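You operate a simulated robot arm through the tools that you are given. There is no shell and no other tool.

Carry out the task below with a simulated robot arm. There is one attempt and no reset: what you move stays moved.

## Task
Shut the two open locks on the rack and put the red key away.
Fine: turn the key back before you press the black lock's shackle; key in the holder's empty gap; the grey lock and other keys stay.

The check looks at the end state, three seconds after you hand in, the way a careful person would. Anything else that was tipped, shoved, dropped, spilled or broken makes it a failure.

## Robot
A 7-joint arm with a two-finger parallel gripper, fixed in place. Base frame: the origin is on the floor under the middle of its stand, x ahead of it, y to its left, z up. Readings come in m, rad, newtons and seconds.
It reaches about 1.247 m from its shoulder. Its first joint turns from -2.304 to 2.304 rad. Payload 3.91 kg.
Tool frame: the origin (TCP) lies between the finger pads and is the grasp point; the fingertips stand 0.03 m ahead of it; z points along the fingers, y is the line along which they close. The gripper opens to 0.11 m. The fingers are 0.02 m wide and 0.01 m thick; the gripper's body (0.048 by 0.112 m) begins 0.055 m behind the TCP.
Orientation is told as [roll, pitch, yaw] about the base's x, y, z axes, in that order, counted from this pose: with the fingers straight down and closing along the base's y, the tool's x points along the base's -x, its y along +y and its z along -z.

## Interface
- The arm moves only by the tool arm_command. Its argument "targets" is a list of rows, each an object of numbers (a shift or turn left out is 0, a gripper value left out holds the last): "tx", "ty", "tz": the shift along the tool's x, y, z in m; "rx", "ry", "rz": the turn, a rotation vector about the tool's x, y, z in rad; "hand": the finger opening in m, from 0 to 0.11. In form: [{"tx": .., "ty": .., "tz": .., "rx": .., "ry": .., "rz": .., "hand": ..}, ...]. A call has 1 to 20 rows; each row shifts and turns the commanded pose from where the row before left it, along the tool's axes as they then stand. Each row takes 0.2 s and may step no farther than 0.05 m and 0.15 rad from the row before; otherwise, or with a gripper value out of range, the whole call is refused. Where a pose cannot be reached the arm comes as near as it can. A force on the tool above 90 N (or 10 N above the force at the start of the call, whichever is more), or a blocked arm, ends the call early, and 0.2 s more pass. The fingers move at their own pace (about 0.108 m/s each) and stop on an object; they squeeze with about 35 N. The grip force told is the motor's: it shows also when the fingers shut on nothing. Time passes only in rows, and 0.2 s behind the last, so rows that do not move let the fingers close. It gives the time, the measured TCP pose, the force on the tool (base axes), the opening and the grip force at its end, in the units of the frame above (readings bear some noise), with the torque about the TCP (base axes, N m) and any sound that the robot's microphone picked up.
- Cameras (640 x 400 px; columns grow to the right, rows downward): "scene" is fixed at [0.3998, -0.6492, 1.7084]; the picture's right is [0.92, -0.40, 0.00], its down [-0.28, -0.63, -0.72] and it looks along [0.29, 0.66, -0.69] (base axes); focal length 351 px, centre (320, 200). "wrist" rides on the gripper at [0.072, 0.017, -0.103] in the tool frame; the picture's right is [-0.23, 0.97, 0.00], its down [-0.76, -0.18, -0.62] and it looks along [-0.61, -0.14, 0.78] (tool axes); focal length 222 px, centre (320, 200). There is no depth. A picture from a camera that has moved, and an enlarged one, comes with that camera's place and axes in the base frame and with its lens.
- capture(camera): a new picture of that camera. No time passes.
- enlarge(camera, box): a new picture of the part [left, top, right, bottom] of that camera's present view, enlarged. No time passes.
- sign_off(): hands the job in; it is judged then, once.

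Places have to be worked out from the pictures, the camera data and where the tool is seen. Open the gripper and draw the arm clear of the work before you hand the job in, unless the task says otherwise.

The tools are called after "Request:" by a JSON object that holds its "api" and its "payload". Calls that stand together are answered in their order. arm_command: Moves the arm, as the interface text tells. Its arguments: {"type":"object","properties":{"targets":{"type":"array"}},"required":["targets"]} The other tools are called the same way: capture (camera) takes a picture; enlarge (camera, box) takes an enlarged picture of a part of a camera's view; sign_off () hands the job in.

At the start:

```text
time: 0.0
position: [0.647, -0.0125, 1.2169]
orientation: [0.0, -0.001, 0.001]
contact_force: [-0.1, 0.3, -0.2]
wrist_torque: [0.0, 0.04, 0.01]
opening: 0.11
finger_force: 0.0
```

scene: 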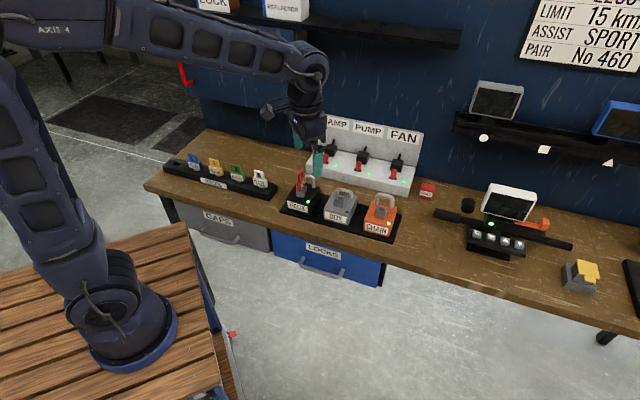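
wrist: 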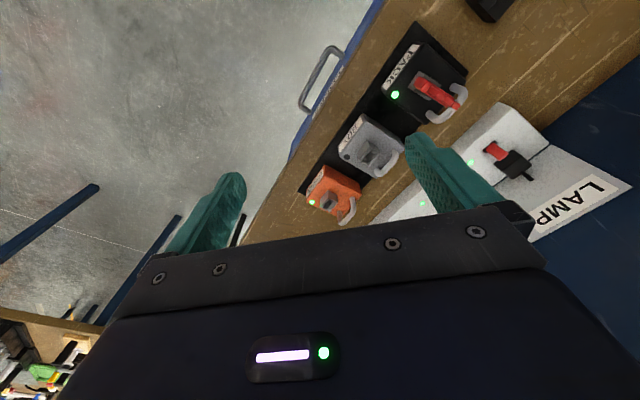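

I'll start by looking closely at the rack and the key holder in the scene camera before moving anything.

Request:
{"api": "enlarge", "payload": {"camera": "scene", "box": [270, 150, 420, 244]}}

Request:
{"api": "enlarge", "payload": {"camera": "scene", "box": [150, 130, 290, 218]}}

Request:
{"api": "enlarge", "payload": {"camera": "wrist", "box": [290, 10, 490, 135]}}

Request:
{"api": "enlarge", "payload": {"camera": "wrist", "box": [290, 100, 450, 200]}}

```text
4.26 times, centred on (345, 197) of scene
camera zoom: at [0.3998, -0.6492, 1.7084], right [0.92, -0.4, 0.0], down [-0.28, -0.63, -0.72], along [0.29, 0.66, -0.69], focal length 1493 px, centre (214, 213)
```

zoom: 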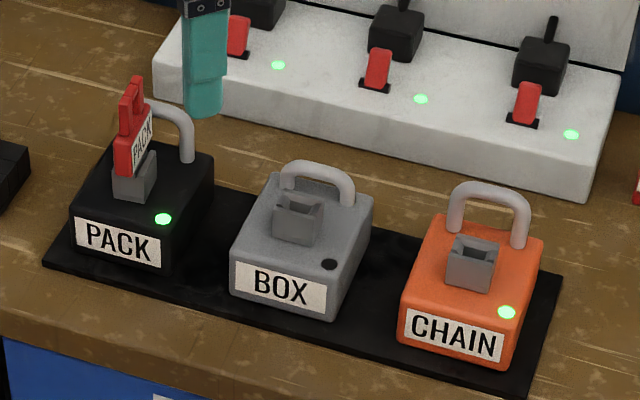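

```text
4.55 times, centred on (220, 174) of scene
camera zoom: at [0.3998, -0.6492, 1.7084], right [0.92, -0.4, 0.0], down [-0.28, -0.63, -0.72], along [0.29, 0.66, -0.69], focal length 1595 px, centre (774, 318)
```

zoom: 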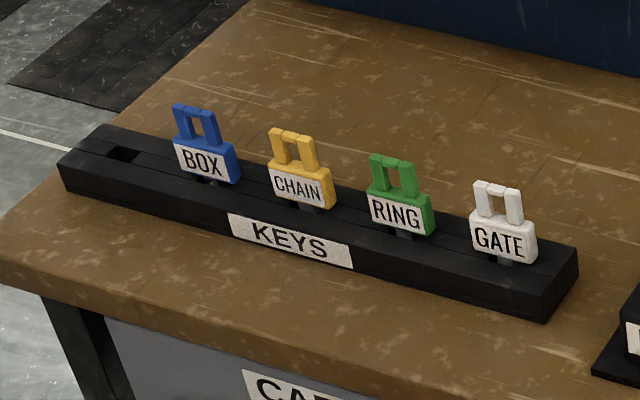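

```text
3.20 times, centred on (390, 72) of wrist
camera zoom: at [0.5743, 0.0034, 1.3209], right [0.23, 0.97, 0.0], down [0.76, -0.18, 0.62], along [0.61, -0.14, -0.78], focal length 711 px, centre (96, 608)
```

zoom: 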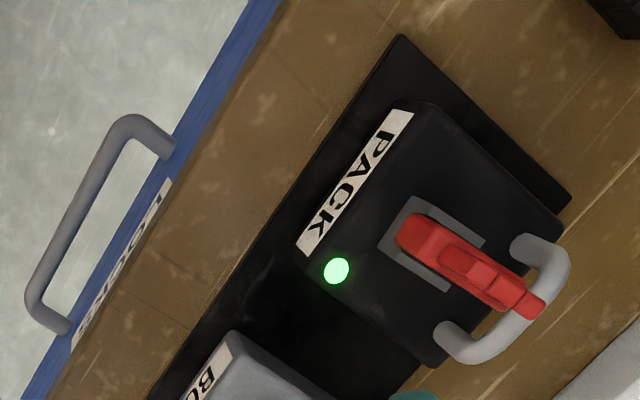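

```text
4.00 times, centred on (370, 150) of wrist
camera zoom: at [0.5743, 0.0034, 1.3209], right [0.23, 0.97, 0.0], down [0.76, -0.18, 0.62], along [0.61, -0.14, -0.78], focal length 888 px, centre (120, 400)
```

zoom: 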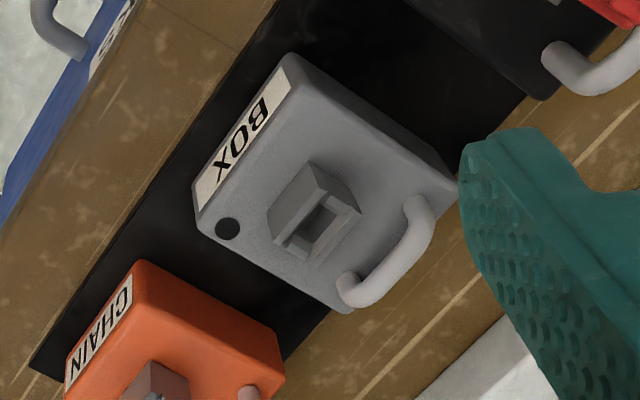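

The black (PACK) and orange (CHAIN) locks have green lights and raised shackles, and the grey BOX lock is dark and shut. The bench runs at about -45° in the base frame, so I'll turn the wrist to square up with it and look at the black lock from a safe height.

Request:
{"api": "arm_command", "payload": {"targets": [{"tx": 0.03, "tz": 0.02}, {"tx": 0.03, "tz": 0.02}, {"tx": 0.017, "tz": 0.02}, {"rz": -0.131}, {"rz": -0.131}, {"rz": -0.131}, {"rz": -0.131}, {"rz": -0.131}, {"rz": -0.131}, {}]}}

Request:
{"api": "capture", "payload": {"camera": "wrist"}}

Request:
{"api": "capture", "payload": {"camera": "scene"}}

```text
time: 2.2
position: [0.5706, -0.0124, 1.1575]
orientation: [0.0, 0.0, 0.789]
contact_force: [0.3, 0.3, 0.1]
wrist_torque: [0.0, -0.02, -0.01]
opening: 0.11
finger_force: 0.0
```

```text
taken
camera wrist: at [0.5064, -0.0526, 1.2613], right [-0.53, 0.85, 0.0], down [0.66, 0.41, 0.62], along [0.53, 0.33, -0.78], focal length 222 px, centre (320, 200)
```

wrist: 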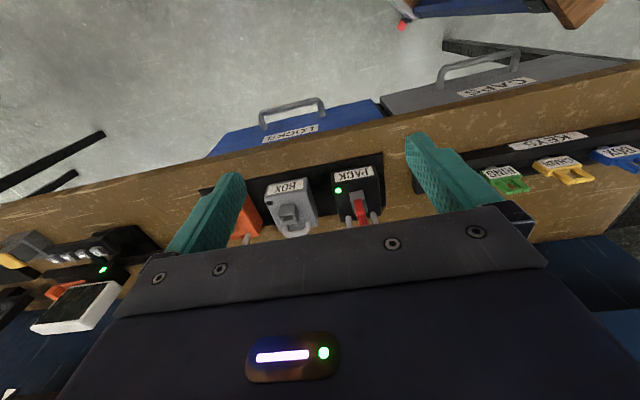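

```text
taken
```

scene: 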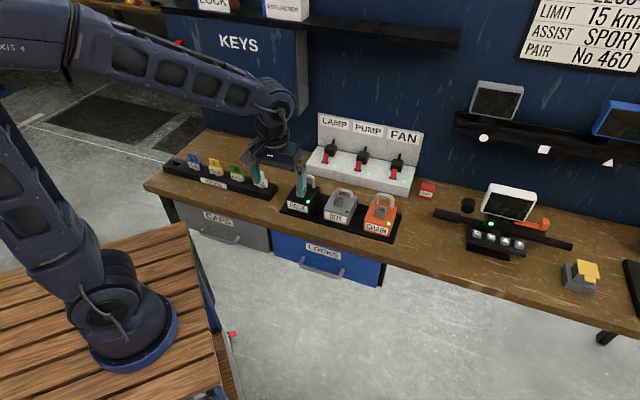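

The wrist view now shows the three locks in the middle. I'll enlarge it to read their geometry and triangulate against the scene camera.

Request:
{"api": "enlarge", "payload": {"camera": "wrist", "box": [310, 145, 406, 235]}}

Request:
{"api": "enlarge", "payload": {"camera": "wrist", "box": [220, 150, 340, 250]}}

Request:
{"api": "enlarge", "payload": {"camera": "wrist", "box": [440, 110, 640, 235]}}

Request:
{"api": "enlarge", "payload": {"camera": "scene", "box": [270, 150, 420, 244]}}

```text
4.44 times, centred on (358, 190) of wrist
camera zoom: at [0.5064, -0.0526, 1.2613], right [-0.53, 0.85, 0.0], down [0.66, 0.41, 0.62], along [0.53, 0.33, -0.78], focal length 987 px, centre (151, 244)
```

zoom: 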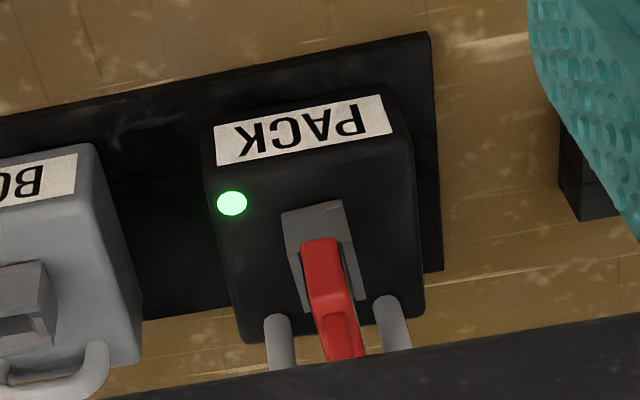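

```text
4.00 times, centred on (280, 200) of wrist
camera zoom: at [0.5064, -0.0526, 1.2613], right [-0.53, 0.85, 0.0], down [0.66, 0.41, 0.62], along [0.53, 0.33, -0.78], focal length 888 px, centre (480, 200)
```

zoom: 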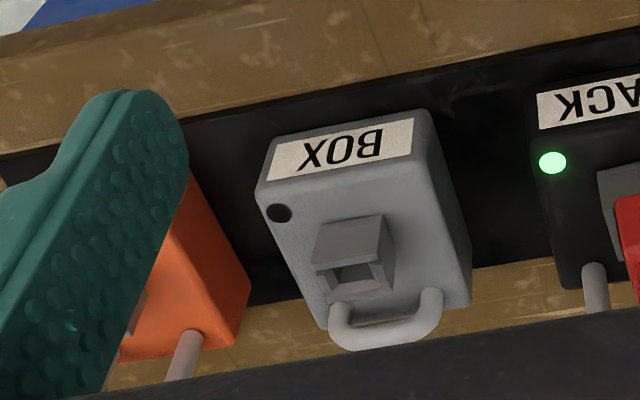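

```text
3.20 times, centred on (540, 172) of wrist
camera zoom: at [0.5064, -0.0526, 1.2613], right [-0.53, 0.85, 0.0], down [0.66, 0.41, 0.62], along [0.53, 0.33, -0.78], focal length 711 px, centre (-384, 288)
```

zoom: 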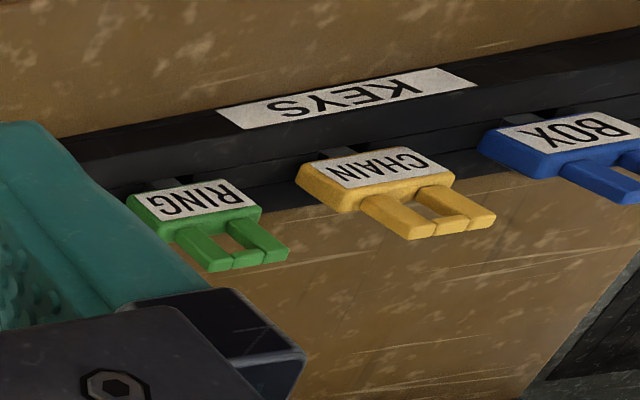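

```text
4.26 times, centred on (345, 197) of scene
camera zoom: at [0.3998, -0.6492, 1.7084], right [0.92, -0.4, 0.0], down [-0.28, -0.63, -0.72], along [0.29, 0.66, -0.69], focal length 1493 px, centre (214, 213)
```

zoom: 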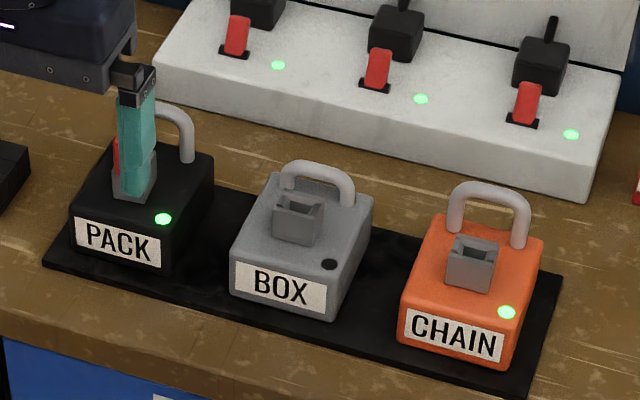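

Triangulating the PACK light puts it at about (0.683, 0.094, 0.946). The red key's axis comes out near (0.677, 0.132), with its top near z≈1.04. I'll move in front of the key at a safe height to refine this.

Request:
{"api": "arm_command", "payload": {"targets": [{"tx": -0.03, "ty": 0.007, "tz": 0.0095}, {"tx": -0.03, "ty": 0.007, "tz": 0.0095}, {"tx": -0.03, "ty": 0.007, "tz": 0.0095}, {"tx": -0.03, "ty": 0.007, "tz": 0.0095}, {}]}}

Request:
{"api": "capture", "payload": {"camera": "wrist"}}

Request:
{"api": "enlarge", "payload": {"camera": "wrist", "box": [240, 90, 400, 190]}}

Request:
{"api": "enlarge", "payload": {"camera": "scene", "box": [260, 130, 360, 192]}}

```text
time: 3.4
position: [0.6354, 0.0917, 1.12]
orientation: [0.0, 0.0, 0.785]
contact_force: [-0.2, -0.2, -0.6]
wrist_torque: [0.03, 0.01, 0.02]
opening: 0.11
finger_force: 0.0
```

```text
taken
camera wrist: at [0.5711, 0.0523, 1.224], right [-0.53, 0.85, 0.0], down [0.66, 0.41, 0.62], along [0.53, 0.33, -0.78], focal length 222 px, centre (320, 200)
```

wrist: 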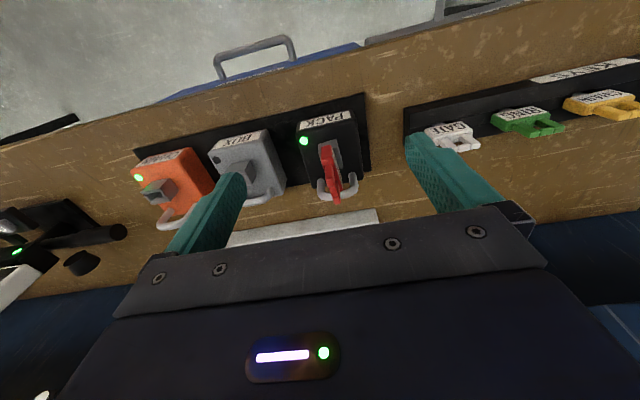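

```text
4.00 times, centred on (320, 140) of wrist
camera zoom: at [0.5711, 0.0523, 1.224], right [-0.53, 0.85, 0.0], down [0.66, 0.41, 0.62], along [0.53, 0.33, -0.78], focal length 888 px, centre (320, 440)
```

zoom: 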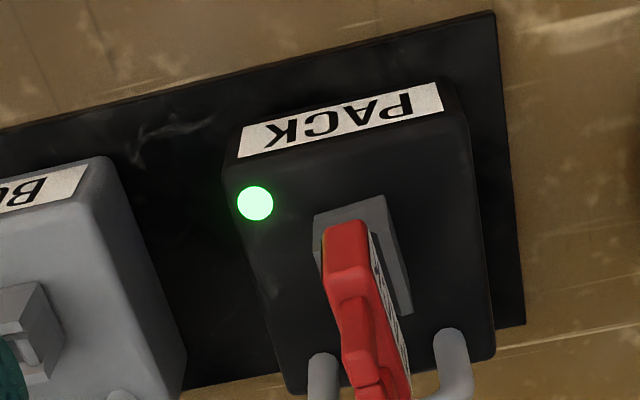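

```text
6.40 times, centred on (310, 161) of scene
camera zoom: at [0.3998, -0.6492, 1.7084], right [0.92, -0.4, 0.0], down [-0.28, -0.63, -0.72], along [0.29, 0.66, -0.69], focal length 2246 px, centre (384, 450)
```

zoom: 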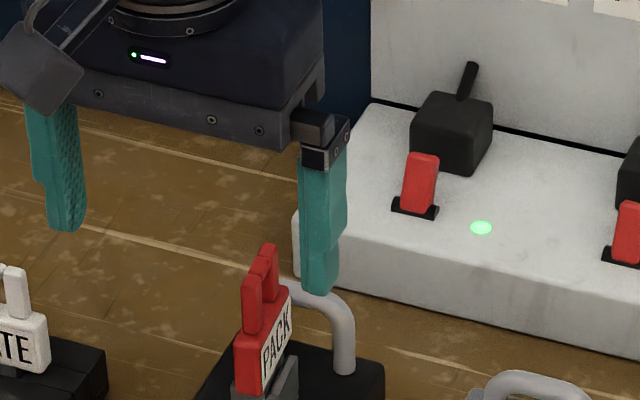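

The key's plane lies along the bench depth, about 90° from the slots in the grey and orange locks, and it has labels on both faces. I'll look closely at the other keyways and the black keyway for signs of which way it turned.

Request:
{"api": "enlarge", "payload": {"camera": "scene", "box": [325, 185, 400, 232]}}

Request:
{"api": "enlarge", "payload": {"camera": "scene", "box": [282, 165, 328, 215]}}

Request:
{"api": "enlarge", "payload": {"camera": "wrist", "box": [125, 130, 285, 230]}}

Request:
{"api": "enlarge", "payload": {"camera": "wrist", "box": [300, 120, 380, 210]}}

```text
8.51 times, centred on (362, 208) of scene
camera zoom: at [0.3998, -0.6492, 1.7084], right [0.92, -0.4, 0.0], down [-0.28, -0.63, -0.72], along [0.29, 0.66, -0.69], focal length 2987 px, centre (-42, 128)
```

zoom: 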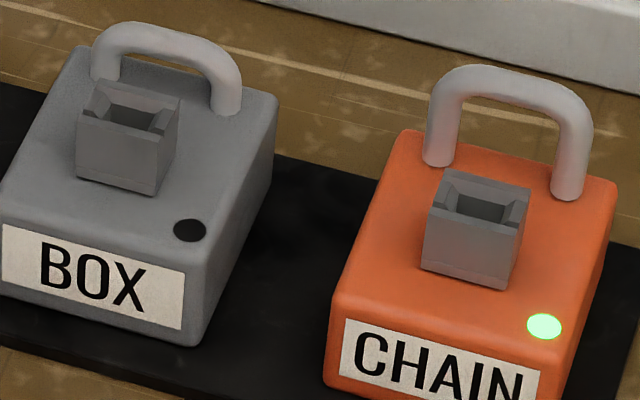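

```text
8.00 times, centred on (305, 190) of scene
camera zoom: at [0.3998, -0.6492, 1.7084], right [0.92, -0.4, 0.0], down [-0.28, -0.63, -0.72], along [0.29, 0.66, -0.69], focal length 2808 px, centre (440, 280)
```

zoom: 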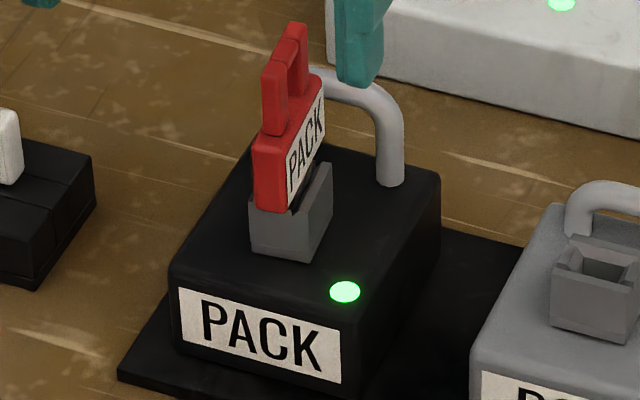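

```text
4.00 times, centred on (205, 180) of wrist
camera zoom: at [0.5711, 0.0523, 1.224], right [-0.53, 0.85, 0.0], down [0.66, 0.41, 0.62], along [0.53, 0.33, -0.78], focal length 888 px, centre (780, 280)
```

zoom: 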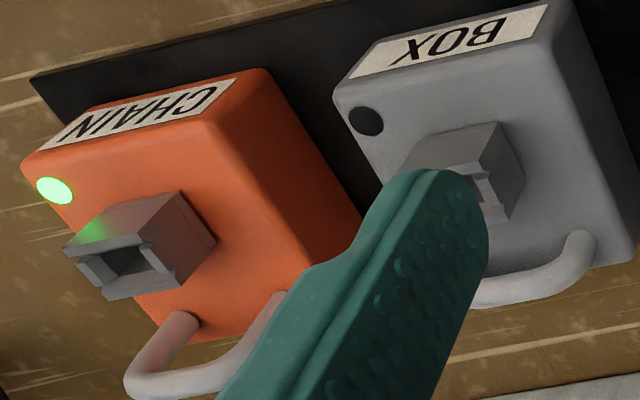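

```text
4.44 times, centred on (340, 165) of wrist
camera zoom: at [0.5711, 0.0523, 1.224], right [-0.53, 0.85, 0.0], down [0.66, 0.41, 0.62], along [0.53, 0.33, -0.78], focal length 987 px, centre (231, 356)
```

zoom: 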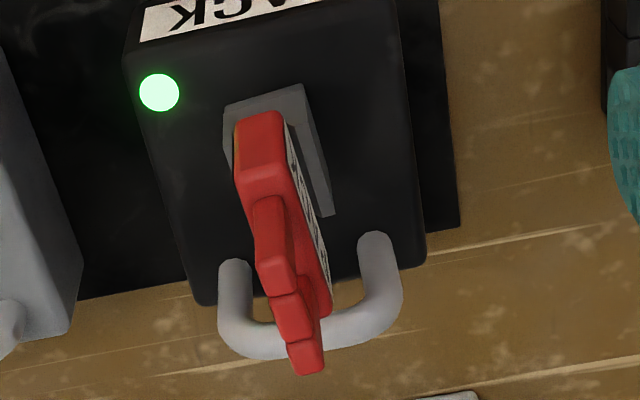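

The black keyway is clearly turned 90° from the other two. The shackle tops out near z≈0.98 and about 45 mm behind the key, and the key top is near z≈1.04. I'll move the open gripper above the key at (0.680, 0.136) and check the alignment there.

Request:
{"api": "arm_command", "payload": {"targets": [{"tx": -0.0315, "tz": 0.01}, {"tx": -0.0315, "tz": 0.01}, {"tz": 0.01}, {}]}}

Request:
{"api": "capture", "payload": {"camera": "wrist"}}

Request:
{"api": "enlarge", "payload": {"camera": "wrist", "box": [240, 60, 440, 210]}}

Request:
{"api": "enlarge", "payload": {"camera": "scene", "box": [265, 135, 345, 185]}}

```text
time: 4.4
position: [0.6784, 0.1377, 1.0879]
orientation: [-0.001, 0.001, 0.788]
contact_force: [0.5, -1.0, -1.1]
wrist_torque: [0.01, 0.0, 0.01]
opening: 0.1099
finger_force: 0.0
```

```text
taken
camera wrist: at [0.615, 0.0976, 1.1922], right [-0.53, 0.85, 0.0], down [0.66, 0.41, 0.62], along [0.53, 0.33, -0.78], focal length 222 px, centre (320, 200)
```

wrist: 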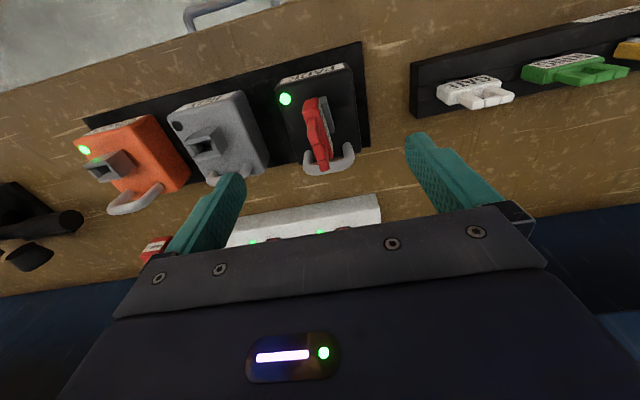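

```text
2.67 times, centred on (340, 135) of wrist
camera zoom: at [0.615, 0.0976, 1.1922], right [-0.53, 0.85, 0.0], down [0.66, 0.41, 0.62], along [0.53, 0.33, -0.78], focal length 592 px, centre (267, 373)
```

zoom: 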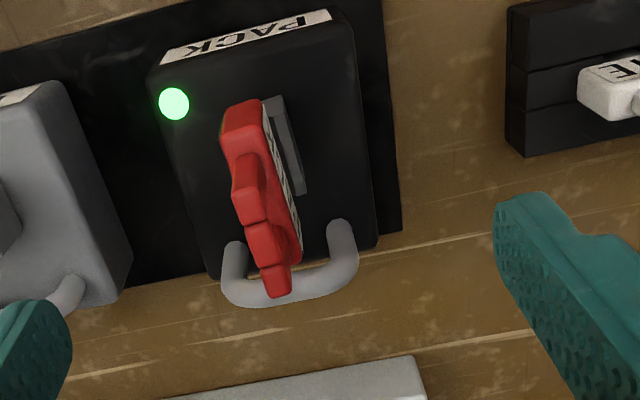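

```text
8.00 times, centred on (305, 160) of scene
camera zoom: at [0.3998, -0.6492, 1.7084], right [0.92, -0.4, 0.0], down [-0.28, -0.63, -0.72], along [0.29, 0.66, -0.69], focal length 2808 px, centre (440, 520)
```

zoom: 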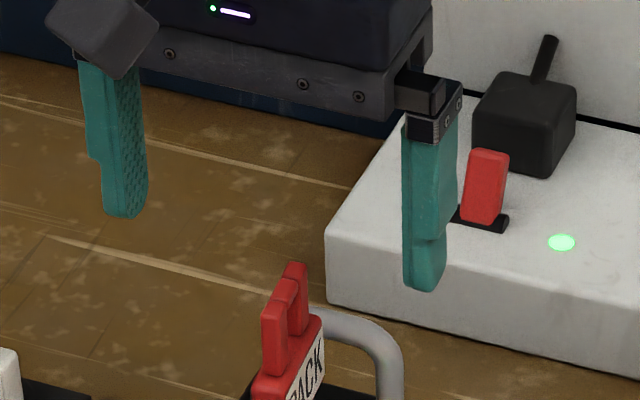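

The tool's axis projects to column 320 of the wrist image, and the key top is close to that line. I'll zoom in further to measure the remaining offset.

Request:
{"api": "enlarge", "payload": {"camera": "wrist", "box": [285, 85, 365, 180]}}

Request:
{"api": "enlarge", "payload": {"camera": "scene", "box": [285, 160, 325, 190]}}

```text
4.21 times, centred on (325, 132) of wrist
camera zoom: at [0.615, 0.0976, 1.1922], right [-0.53, 0.85, 0.0], down [0.66, 0.41, 0.62], along [0.53, 0.33, -0.78], focal length 935 px, centre (299, 484)
```

zoom: 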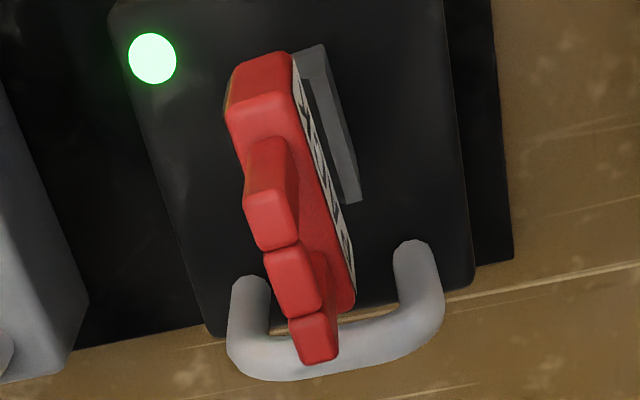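

```text
13.33 times, centred on (305, 175) of scene
camera zoom: at [0.3998, -0.6492, 1.7084], right [0.92, -0.4, 0.0], down [-0.28, -0.63, -0.72], along [0.29, 0.66, -0.69], focal length 4679 px, centre (520, 533)
```

zoom: 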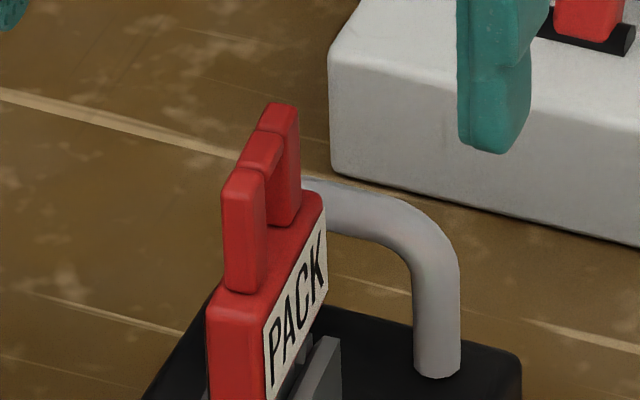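

The TCP is within about 1 mm of the key's axis, and the key's plane looks about 5° off the gripper's. I'll trim that angle, come straight down around the handle with the tips kept above the shackle top, and narrow the fingers without touching.

Request:
{"api": "arm_command", "payload": {"targets": [{"ty": -0.001, "rz": -0.07}, {"tz": 0.02}, {"tz": 0.02}, {"tz": 0.02}, {"tz": 0.005}, {"hand": 0.045}, {}]}}

Request:
{"api": "capture", "payload": {"camera": "wrist"}}

Request:
{"api": "enlarge", "payload": {"camera": "wrist", "box": [250, 110, 400, 220]}}

Request:
{"api": "enlarge", "payload": {"camera": "scene", "box": [275, 150, 335, 195]}}

```text
time: 6.0
position: [0.6813, 0.136, 1.0226]
orientation: [0.0, -0.001, 0.857]
contact_force: [0.0, -1.3, -0.1]
wrist_torque: [-0.06, 0.01, 0.01]
opening: 0.045
finger_force: 0.0
```

```text
taken
camera wrist: at [0.62, 0.0919, 1.1279], right [-0.59, 0.81, 0.0], down [0.63, 0.46, 0.62], along [0.5, 0.37, -0.78], focal length 222 px, centre (320, 200)
```

wrist: 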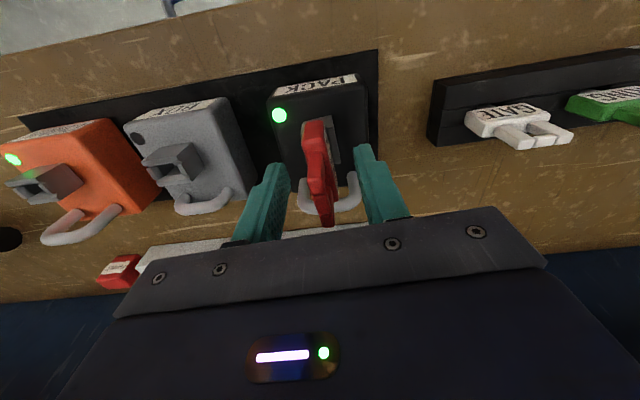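

```text
3.64 times, centred on (325, 165) of wrist
camera zoom: at [0.62, 0.0919, 1.1279], right [-0.59, 0.81, 0.0], down [0.63, 0.46, 0.62], along [0.5, 0.37, -0.78], focal length 808 px, centre (302, 327)
```

zoom: 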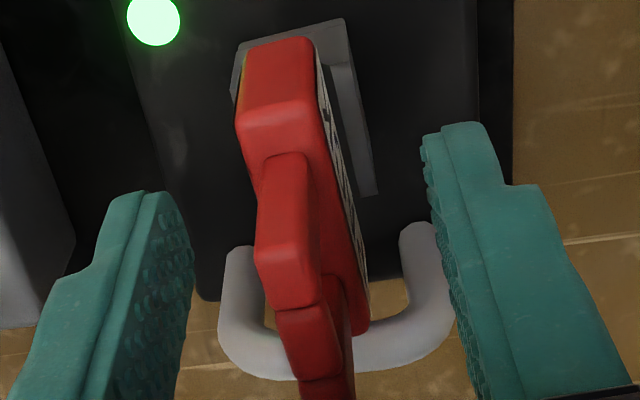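

```text
8.89 times, centred on (305, 172) of scene
camera zoom: at [0.3998, -0.6492, 1.7084], right [0.92, -0.4, 0.0], down [-0.28, -0.63, -0.72], along [0.29, 0.66, -0.69], focal length 3120 px, centre (453, 444)
```

zoom: 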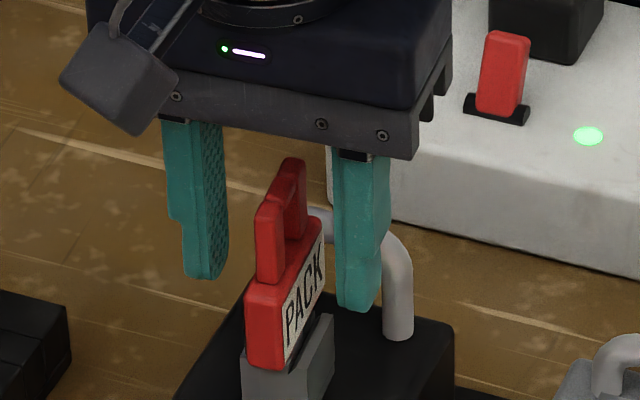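

The fingers bracket the key handle evenly, with tips above the shackle. I'll close on the handle now and watch for side force.

Request:
{"api": "arm_command", "payload": {"targets": [{"hand": 0.02}, {"hand": 0.0}, {}, {}]}}

Request:
{"api": "enlarge", "payload": {"camera": "wrist", "box": [250, 110, 400, 220]}}

```text
time: 7.0
position: [0.6811, 0.135, 1.0233]
orientation: [0.0, 0.002, 0.858]
contact_force: [0.2, 1.1, 0.5]
wrist_torque: [0.0, -0.02, 0.01]
opening: 0.0129
finger_force: 35.1
```

```text
3.64 times, centred on (325, 165) of wrist
camera zoom: at [0.62, 0.0919, 1.128], right [-0.59, 0.81, 0.0], down [0.63, 0.46, 0.62], along [0.5, 0.37, -0.78], focal length 808 px, centre (302, 327)
```

zoom: 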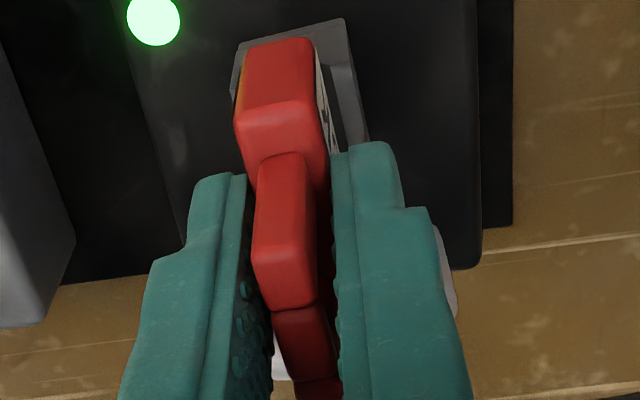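

The grip is solid at 12.9 mm and 35 N, with almost no side force. I don't know which way "back" is, so I'll test with a small counter-clockwise turn (seen from above) and read the torque.

Request:
{"api": "arm_command", "payload": {"targets": [{"rz": -0.04}, {"rz": -0.04}, {}]}}

Request:
{"api": "enlarge", "payload": {"camera": "wrist", "box": [250, 110, 400, 220]}}

```text
time: 7.8
position: [0.6821, 0.1361, 1.0236]
orientation: [0.001, 0.001, 0.937]
contact_force: [-0.4, 1.0, 4.5]
wrist_torque: [0.05, 0.01, -0.02]
opening: 0.0127
finger_force: 34.9
```

```text
3.64 times, centred on (325, 165) of wrist
camera zoom: at [0.624, 0.0873, 1.1279], right [-0.65, 0.76, 0.0], down [0.59, 0.51, 0.62], along [0.47, 0.41, -0.78], focal length 808 px, centre (302, 327)
```

zoom: 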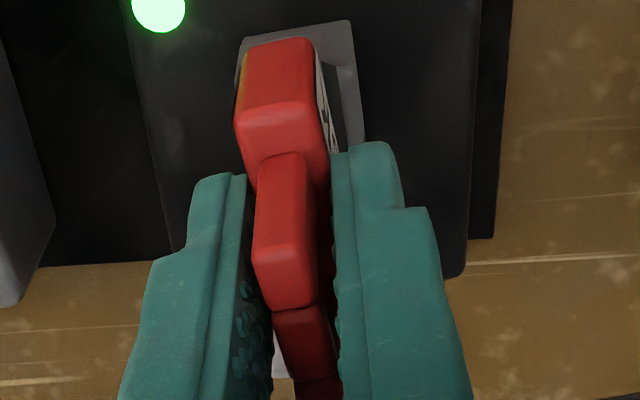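

There's almost no torque, and the keyway block's edge hasn't followed the key yet, so the key may just be taking up slack. I'll continue a little further the same way.

Request:
{"api": "arm_command", "payload": {"targets": [{"rz": -0.03}, {"rz": -0.03}, {}]}}

Request:
{"api": "enlarge", "payload": {"camera": "wrist", "box": [250, 100, 400, 210]}}

```text
time: 8.6
position: [0.6813, 0.135, 1.023]
orientation: [-0.001, 0.002, 0.997]
contact_force: [1.7, 1.6, 7.9]
wrist_torque: [0.17, -0.17, 0.03]
opening: 0.0129
finger_force: 35.2
```

```text
3.64 times, centred on (325, 155) of wrist
camera zoom: at [0.6269, 0.0834, 1.1278], right [-0.69, 0.72, 0.0], down [0.56, 0.54, 0.62], along [0.45, 0.43, -0.78], focal length 808 px, centre (302, 364)
```

zoom: 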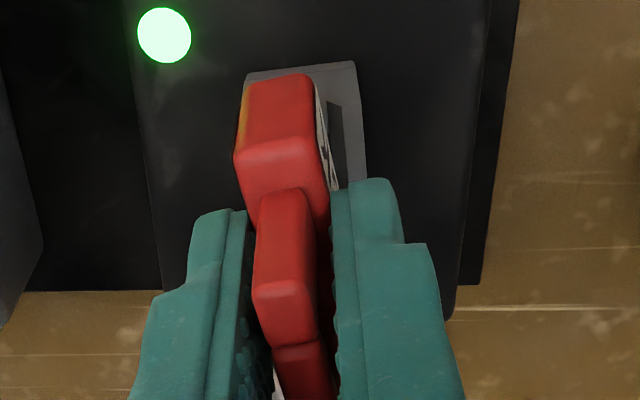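

The upward force rose to about 8 N and the block isn't following, so counter-clockwise looks blocked and wedging. I'll go back and try clockwise, checking as I go.

Request:
{"api": "arm_command", "payload": {"targets": [{"rz": 0.06}, {"rz": 0.08}, {}]}}

Request:
{"api": "arm_command", "payload": {"targets": [{"rz": 0.05}, {"rz": 0.05}, {}]}}

Request:
{"api": "enlarge", "payload": {"camera": "wrist", "box": [250, 100, 400, 210]}}

```text
time: 9.4
position: [0.6809, 0.1356, 1.0228]
orientation: [0.0, 0.0, 0.855]
contact_force: [0.8, 1.5, 10.2]
wrist_torque: [0.12, -0.07, 0.02]
opening: 0.0131
finger_force: 35.4
```

```text
time: 10.2
position: [0.6804, 0.1355, 1.0231]
orientation: [0.001, 0.0, 0.755]
contact_force: [0.5, 0.9, 10.1]
wrist_torque: [0.06, -0.02, 0.01]
opening: 0.0129
finger_force: 35.1
```

```text
3.64 times, centred on (325, 155) of wrist
camera zoom: at [0.6153, 0.0978, 1.1278], right [-0.5, 0.86, 0.0], down [0.68, 0.39, 0.62], along [0.54, 0.31, -0.78], focal length 808 px, centre (302, 364)
```

zoom: 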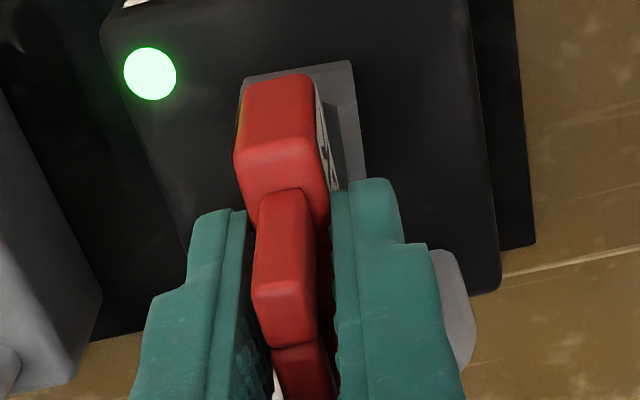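

Turning clockwise, the keyway block follows the key freely with near-zero torque. I'll continue clockwise in small steps, easing up half a millimetre to relieve the 10 N vertical load and watching the torque.

Request:
{"api": "arm_command", "payload": {"targets": [{"tz": -0.0005}, {"rz": 0.06}, {"rz": 0.06}, {"rz": 0.06}, {"rz": 0.06}, {}]}}

Request:
{"api": "capture", "payload": {"camera": "wrist"}}

Request:
{"api": "enlarge", "payload": {"camera": "scene", "box": [275, 160, 335, 215]}}

```text
time: 11.6
position: [0.6815, 0.1358, 1.0246]
orientation: [0.001, 0.0, 0.517]
contact_force: [-6.4, 6.4, -0.8]
wrist_torque: [0.38, 0.32, 0.07]
opening: 0.0128
finger_force: 34.9
```

```text
taken
camera wrist: at [0.6086, 0.1149, 1.1284], right [-0.28, 0.96, 0.0], down [0.75, 0.22, 0.62], along [0.6, 0.18, -0.78], focal length 222 px, centre (320, 200)
```

wrist: 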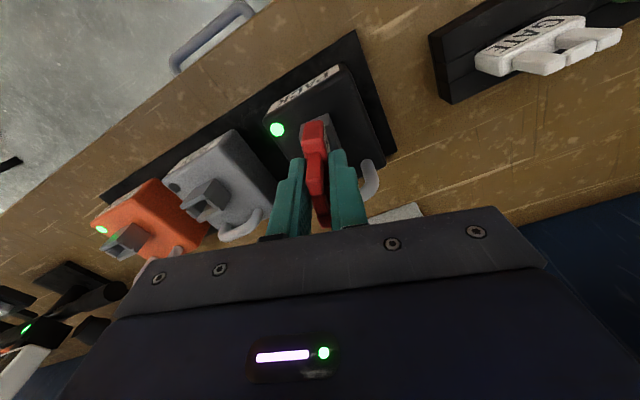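

```text
7.27 times, centred on (305, 188) of scene
camera zoom: at [0.3998, -0.6492, 1.7084], right [0.92, -0.4, 0.0], down [-0.28, -0.63, -0.72], along [0.29, 0.66, -0.69], focal length 2552 px, centre (429, 291)
```

zoom: 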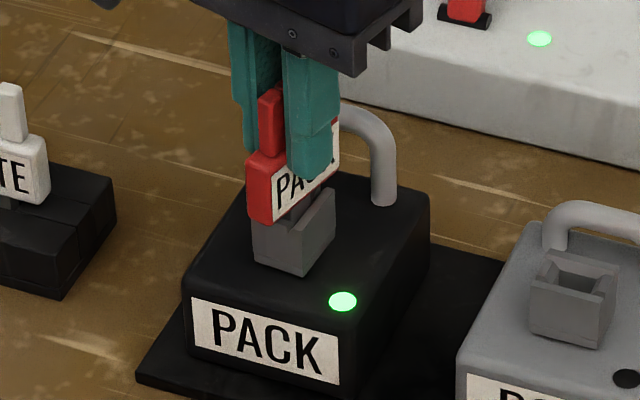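

The block is turning clockwise with the key, but a side force of about 9 N toward -u shows the TCP isn't quite on the keyway axis. I'll shift 2 mm that way to relieve it and re-read.

Request:
{"api": "arm_command", "payload": {"targets": [{"tx": 0.0005, "ty": 0.0019}, {}]}}

```text
time: 12.2
position: [0.6802, 0.1368, 1.0234]
orientation: [0.001, 0.001, 0.516]
contact_force: [0.7, -0.6, -0.5]
wrist_torque: [-0.08, -0.05, -0.01]
opening: 0.0128
finger_force: 35.4
```

The side force is gone, so the key axis sits about 5.6 mm from the TCP along tool -x. I'll keep turning clockwise about that pivot and check the loads.

Request:
{"api": "arm_command", "payload": {"targets": [{"ty": 0.00045, "rz": 0.08}, {"ty": 0.00045, "rz": 0.08}, {"ty": 0.00045, "rz": 0.08}, {"ty": 0.00045, "rz": 0.08}, {}]}}

Request:
{"api": "enlarge", "payload": {"camera": "wrist", "box": [250, 100, 400, 210]}}

Request:
{"api": "enlarge", "payload": {"camera": "scene", "box": [275, 160, 335, 215]}}

```text
time: 13.4
position: [0.678, 0.1367, 1.0244]
orientation: [-0.001, 0.0, 0.198]
contact_force: [12.9, -14.6, 2.9]
wrist_torque: [-0.44, -0.45, 0.96]
opening: 0.0156
finger_force: 35.6
```

```text
3.64 times, centred on (325, 155) of wrist
camera zoom: at [0.6039, 0.1398, 1.1283], right [0.03, 1.0, 0.0], down [0.78, -0.03, 0.62], along [0.62, -0.02, -0.78], focal length 808 px, centre (302, 364)
```

zoom: 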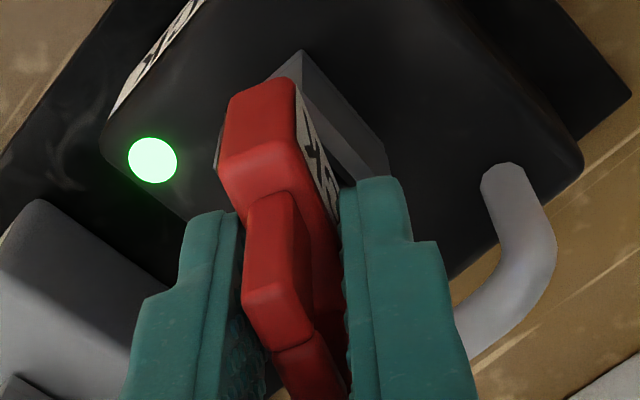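

```text
7.27 times, centred on (305, 188) of scene
camera zoom: at [0.3998, -0.6492, 1.7084], right [0.92, -0.4, 0.0], down [-0.28, -0.63, -0.72], along [0.29, 0.66, -0.69], focal length 2552 px, centre (429, 291)
```

zoom: 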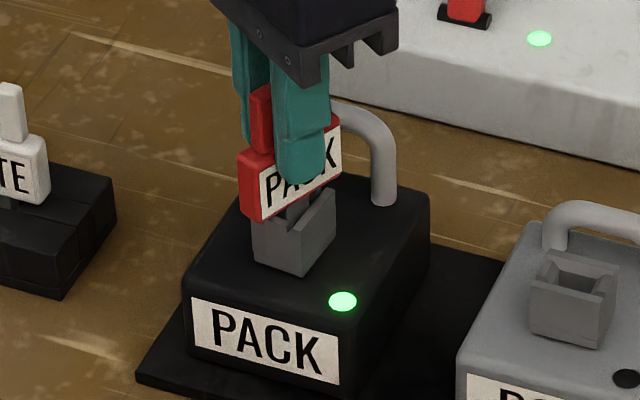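

The torque jumped to 0.96 N·m with the key twisting in the grip, so the block has hit a stop about 20° clockwise. That means "back" is counter-clockwise. I'll unwind to where I started.

Request:
{"api": "arm_command", "payload": {"targets": [{"ty": -0.00045, "rz": -0.08}, {"ty": -0.00045, "rz": -0.08}, {"ty": -0.00045, "rz": -0.08}, {"ty": -0.00045, "rz": -0.08}, {"ty": -0.0006, "rz": -0.08}, {"ty": -0.0006, "rz": -0.08}, {"ty": -0.0006, "rz": -0.08}, {}]}}

Request:
{"api": "enlarge", "payload": {"camera": "wrist", "box": [250, 100, 400, 210]}}

Request:
{"api": "enlarge", "payload": {"camera": "scene", "box": [275, 160, 335, 215]}}

```text
time: 15.2
position: [0.6808, 0.1351, 1.0245]
orientation: [-0.001, -0.001, 0.758]
contact_force: [-0.1, 0.2, -0.9]
wrist_torque: [0.04, 0.03, 0.04]
opening: 0.0131
finger_force: 35.0
```

```text
3.64 times, centred on (325, 155) of wrist
camera zoom: at [0.6154, 0.0976, 1.1286], right [-0.5, 0.86, 0.0], down [0.68, 0.39, 0.62], along [0.54, 0.31, -0.78], focal length 808 px, centre (302, 364)
```

zoom: 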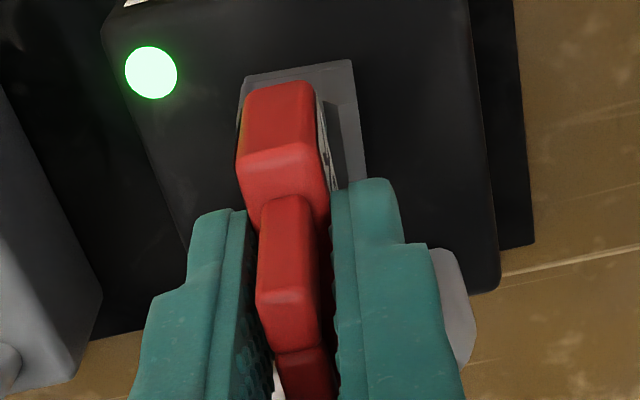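

```text
7.27 times, centred on (305, 188) of scene
camera zoom: at [0.3998, -0.6492, 1.7084], right [0.92, -0.4, 0.0], down [-0.28, -0.63, -0.72], along [0.29, 0.66, -0.69], focal length 2552 px, centre (429, 291)
```

zoom: 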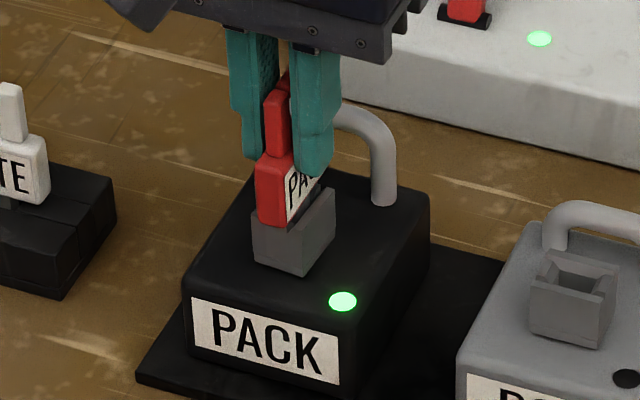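

The load is back to zero at yaw 0.76. I'll take the same scene crop I took before gripping so I can compare the block's angle directly.

Request:
{"api": "enlarge", "payload": {"camera": "scene", "box": [282, 165, 328, 215]}}

Request:
{"api": "capture", "payload": {"camera": "wrist"}}

```text
8.00 times, centred on (305, 190) of scene
camera zoom: at [0.3998, -0.6492, 1.7084], right [0.92, -0.4, 0.0], down [-0.28, -0.63, -0.72], along [0.29, 0.66, -0.69], focal length 2808 px, centre (440, 280)
```

zoom: 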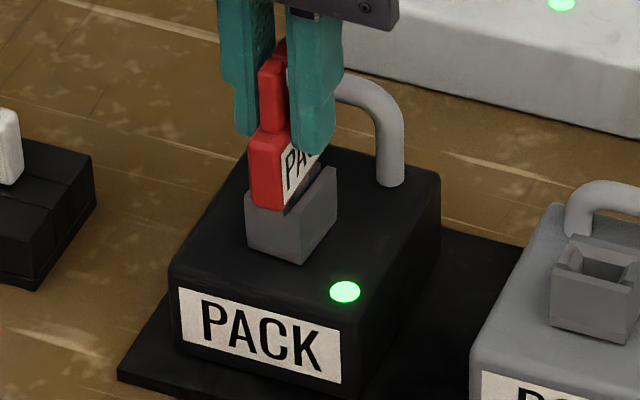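

```text
taken
camera wrist: at [0.6154, 0.0976, 1.1286], right [-0.5, 0.86, 0.0], down [0.68, 0.39, 0.62], along [0.54, 0.31, -0.78], focal length 222 px, centre (320, 200)
```

wrist: 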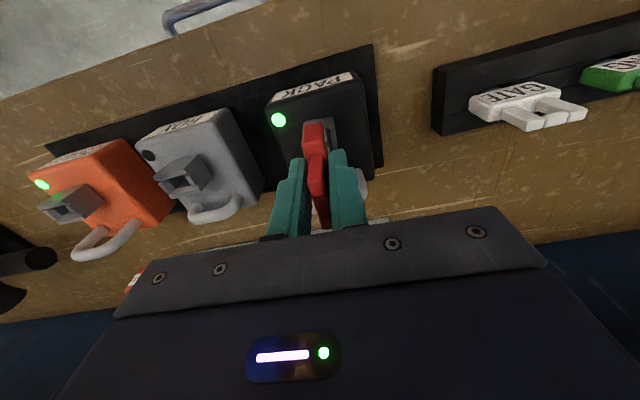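

Compared with the earlier crop, the block is now sitting about 7–8° clockwise of where it started, which fits a hard stop there. I'll turn counter-clockwise past the starting angle and check whether the block follows.

Request:
{"api": "arm_command", "payload": {"targets": [{"rz": -0.08}, {"rz": -0.08}, {"rz": -0.08}, {"rz": -0.06}, {}]}}

Request:
{"api": "enlarge", "payload": {"camera": "scene", "box": [282, 165, 328, 215]}}

Request:
{"api": "enlarge", "payload": {"camera": "wrist", "box": [250, 100, 400, 210]}}

```text
time: 16.4
position: [0.6808, 0.135, 1.0234]
orientation: [-0.001, 0.0, 1.058]
contact_force: [-0.4, -1.4, 5.9]
wrist_torque: [-0.12, -0.04, 0.01]
opening: 0.0131
finger_force: 34.7
```

```text
8.00 times, centred on (305, 190) of scene
camera zoom: at [0.3998, -0.6492, 1.7084], right [0.92, -0.4, 0.0], down [-0.28, -0.63, -0.72], along [0.29, 0.66, -0.69], focal length 2808 px, centre (440, 280)
```

zoom: 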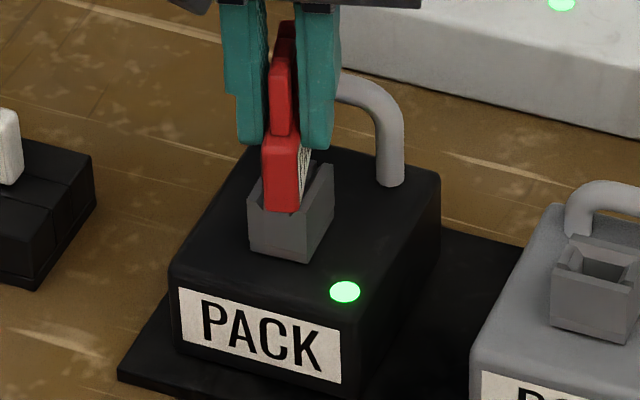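

```text
3.64 times, centred on (325, 155) of wrist
camera zoom: at [0.6295, 0.0803, 1.1278], right [-0.74, 0.68, 0.0], down [0.53, 0.58, 0.62], along [0.42, 0.46, -0.78], focal length 808 px, centre (302, 364)
```

zoom: 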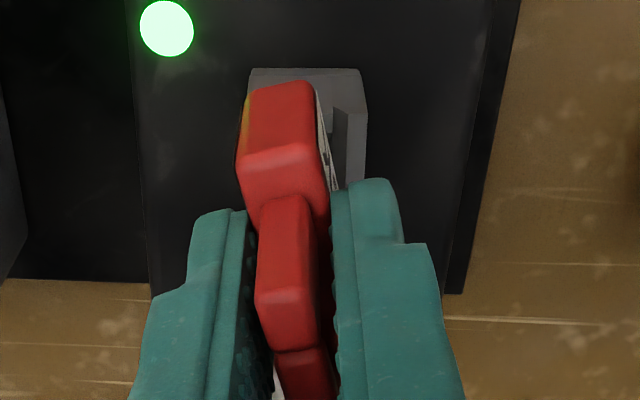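

The key has a lot of play in the slot, and the block has now started back counter-clockwise with low torque. I'll continue counter-clockwise in steps.

Request:
{"api": "arm_command", "payload": {"targets": [{"rz": -0.08}, {"rz": -0.08}, {"rz": -0.08}, {}]}}

Request:
{"api": "enlarge", "payload": {"camera": "scene", "box": [282, 165, 328, 215]}}

Request:
{"api": "enlarge", "payload": {"camera": "wrist", "box": [250, 100, 400, 210]}}

```text
time: 17.4
position: [0.6806, 0.1351, 1.0244]
orientation: [0.001, 0.001, 1.297]
contact_force: [4.7, -4.2, -0.4]
wrist_torque: [-0.26, -0.28, -0.06]
opening: 0.0128
finger_force: 35.6
```

```text
8.00 times, centred on (305, 190) of scene
camera zoom: at [0.3998, -0.6492, 1.7084], right [0.92, -0.4, 0.0], down [-0.28, -0.63, -0.72], along [0.29, 0.66, -0.69], focal length 2808 px, centre (440, 280)
```

zoom: 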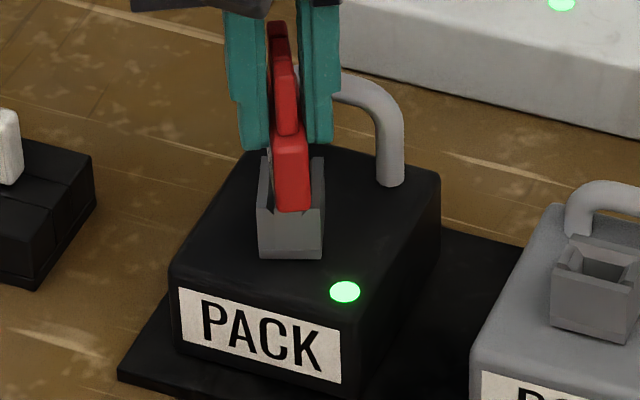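

```text
3.64 times, centred on (325, 155) of wrist
camera zoom: at [0.6438, 0.0697, 1.1282], right [-0.88, 0.48, 0.0], down [0.38, 0.68, 0.62], along [0.3, 0.55, -0.78], focal length 808 px, centre (302, 364)
```

zoom: 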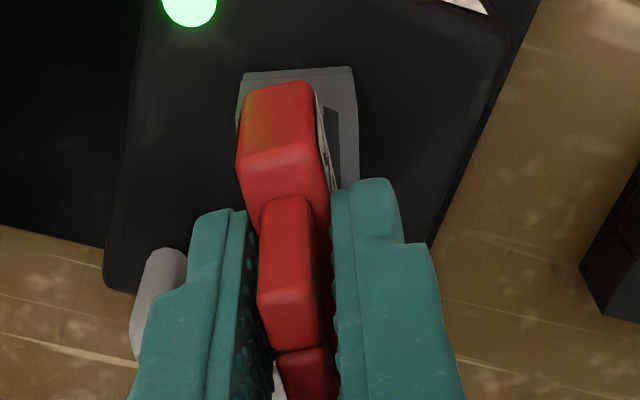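

The block is clearly turning counter-clockwise now. The small +u side force again points to the pivot offset, so I'll correct 1.5 mm and continue turning about the estimated axis.

Request:
{"api": "arm_command", "payload": {"targets": [{"ty": -0.0013}, {"ty": -0.0004, "rz": -0.08}, {"ty": -0.0004, "rz": -0.08}, {"ty": -0.0004, "rz": -0.08}, {}]}}

```text
time: 18.6
position: [0.6822, 0.1352, 1.0249]
orientation: [0.001, -0.001, 1.536]
contact_force: [-2.6, -1.4, -0.6]
wrist_torque: [-0.06, 0.18, -0.05]
opening: 0.0127
finger_force: 34.7
```

The loads are low at yaw 1.54, so I'll keep turning counter-clockwise with a slightly smaller pivot correction.

Request:
{"api": "arm_command", "payload": {"targets": [{"ty": 0.0002, "rz": -0.08}, {"ty": -0.0003, "rz": -0.08}, {"ty": -0.0003, "rz": -0.08}, {"ty": -0.0003, "rz": -0.08}, {}]}}

Request:
{"api": "enlarge", "payload": {"camera": "scene", "box": [282, 165, 328, 215]}}

Request:
{"api": "capture", "payload": {"camera": "wrist"}}

```text
time: 19.8
position: [0.6828, 0.1341, 1.0236]
orientation: [0.001, 0.0, 1.855]
contact_force: [2.7, -1.5, 1.7]
wrist_torque: [-0.09, -0.15, -0.06]
opening: 0.0131
finger_force: 35.1
```

```text
8.00 times, centred on (305, 190) of scene
camera zoom: at [0.3998, -0.6492, 1.7084], right [0.92, -0.4, 0.0], down [-0.28, -0.63, -0.72], along [0.29, 0.66, -0.69], focal length 2808 px, centre (440, 280)
```

zoom: 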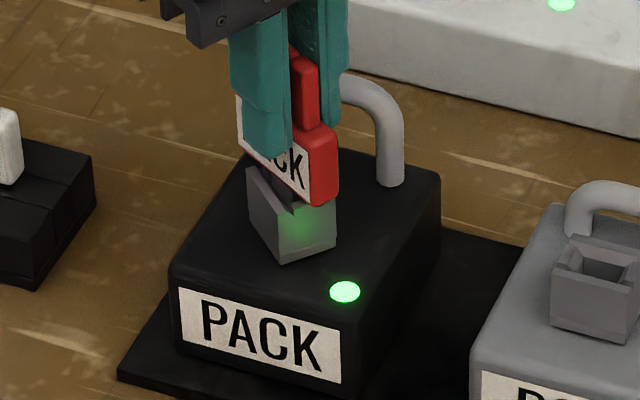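

```text
taken
camera wrist: at [0.6866, 0.0606, 1.1282], right [-1.0, -0.06, 0.0], down [-0.04, 0.78, 0.62], along [-0.04, 0.62, -0.78], focal length 222 px, centre (320, 200)
```

wrist: 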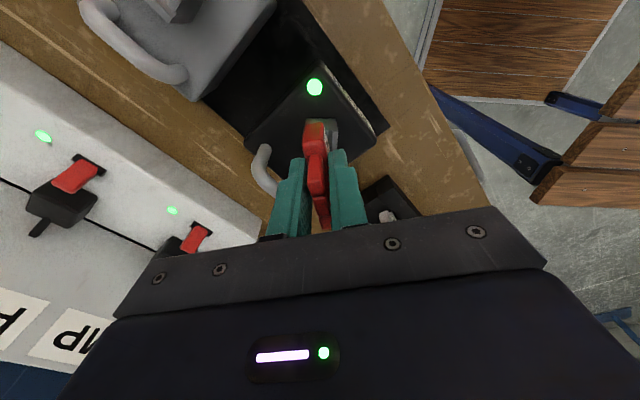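

The block is following well. I'll continue towards home in the same way.

Request:
{"api": "arm_command", "payload": {"targets": [{"ty": -0.0005, "rz": -0.08}, {"ty": -0.0003, "rz": -0.08}, {"ty": -0.0003, "rz": -0.08}, {"ty": -0.0003, "rz": -0.08}, {}]}}

Request:
{"api": "enlarge", "payload": {"camera": "scene", "box": [282, 165, 328, 215]}}

```text
time: 21.0
position: [0.6856, 0.1353, 1.0233]
orientation: [0.001, -0.001, 2.177]
contact_force: [0.2, -0.1, 0.0]
wrist_torque: [0.06, -0.03, -0.02]
opening: 0.0127
finger_force: 34.8
```

```text
8.00 times, centred on (305, 190) of scene
camera zoom: at [0.3998, -0.6492, 1.7084], right [0.92, -0.4, 0.0], down [-0.28, -0.63, -0.72], along [0.29, 0.66, -0.69], focal length 2808 px, centre (440, 280)
```

zoom: 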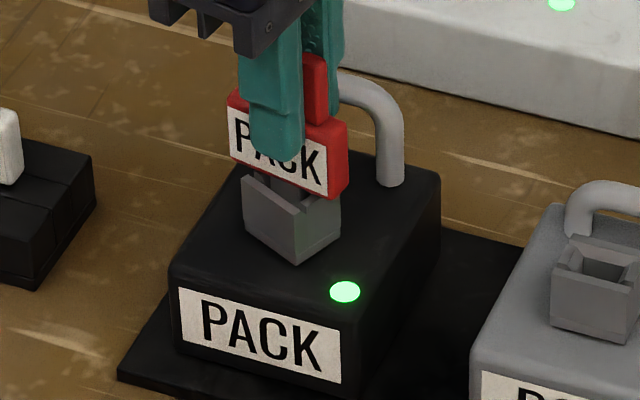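

Forces are nearly zero and the block is about 20–25° short of home. I'll continue in smaller steps and stop when the torque shows the home stop.

Request:
{"api": "arm_command", "payload": {"targets": [{"ty": -0.0002, "rz": -0.06}, {"ty": -0.0002, "rz": -0.06}, {"ty": -0.0002, "rz": -0.06}, {}]}}

Request:
{"api": "enlarge", "payload": {"camera": "scene", "box": [282, 165, 328, 215]}}

```text
time: 22.0
position: [0.6842, 0.1359, 1.0231]
orientation: [0.001, 0.002, 2.357]
contact_force: [-2.0, -1.7, -0.3]
wrist_torque: [-0.05, 0.09, 0.03]
opening: 0.0129
finger_force: 35.1
```

```text
8.00 times, centred on (305, 190) of scene
camera zoom: at [0.3998, -0.6492, 1.7084], right [0.92, -0.4, 0.0], down [-0.28, -0.63, -0.72], along [0.29, 0.66, -0.69], focal length 2808 px, centre (440, 280)
```

zoom: 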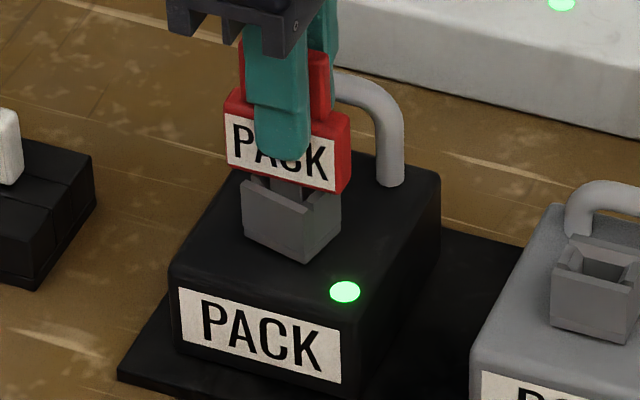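

The keyway front face still isn't quite parallel to the grey lock's, so there's still lag from play. I'll continue a little past the key's nominal angle to bring the block home.

Request:
{"api": "arm_command", "payload": {"targets": [{"ty": 0.0002, "rz": -0.05}, {"ty": -0.0002, "rz": -0.05}, {}]}}

Request:
{"api": "enlarge", "payload": {"camera": "scene", "box": [282, 165, 328, 215]}}

```text
time: 22.8
position: [0.685, 0.1357, 1.0246]
orientation: [0.002, 0.0, 2.455]
contact_force: [0.3, 0.0, -0.2]
wrist_torque: [0.05, -0.05, -0.01]
opening: 0.0127
finger_force: 35.2
```

```text
8.00 times, centred on (305, 190) of scene
camera zoom: at [0.3998, -0.6492, 1.7084], right [0.92, -0.4, 0.0], down [-0.28, -0.63, -0.72], along [0.29, 0.66, -0.69], focal length 2808 px, centre (440, 280)
```

zoom: 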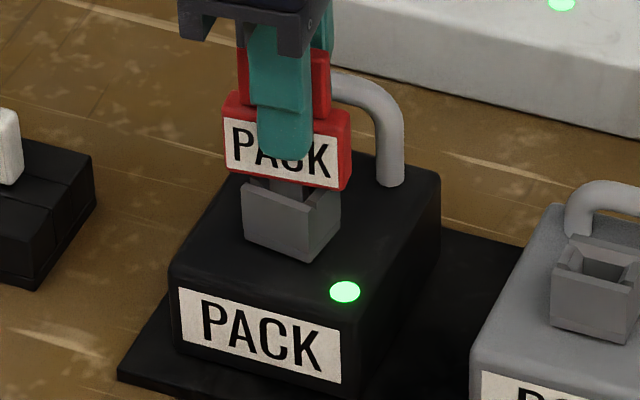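

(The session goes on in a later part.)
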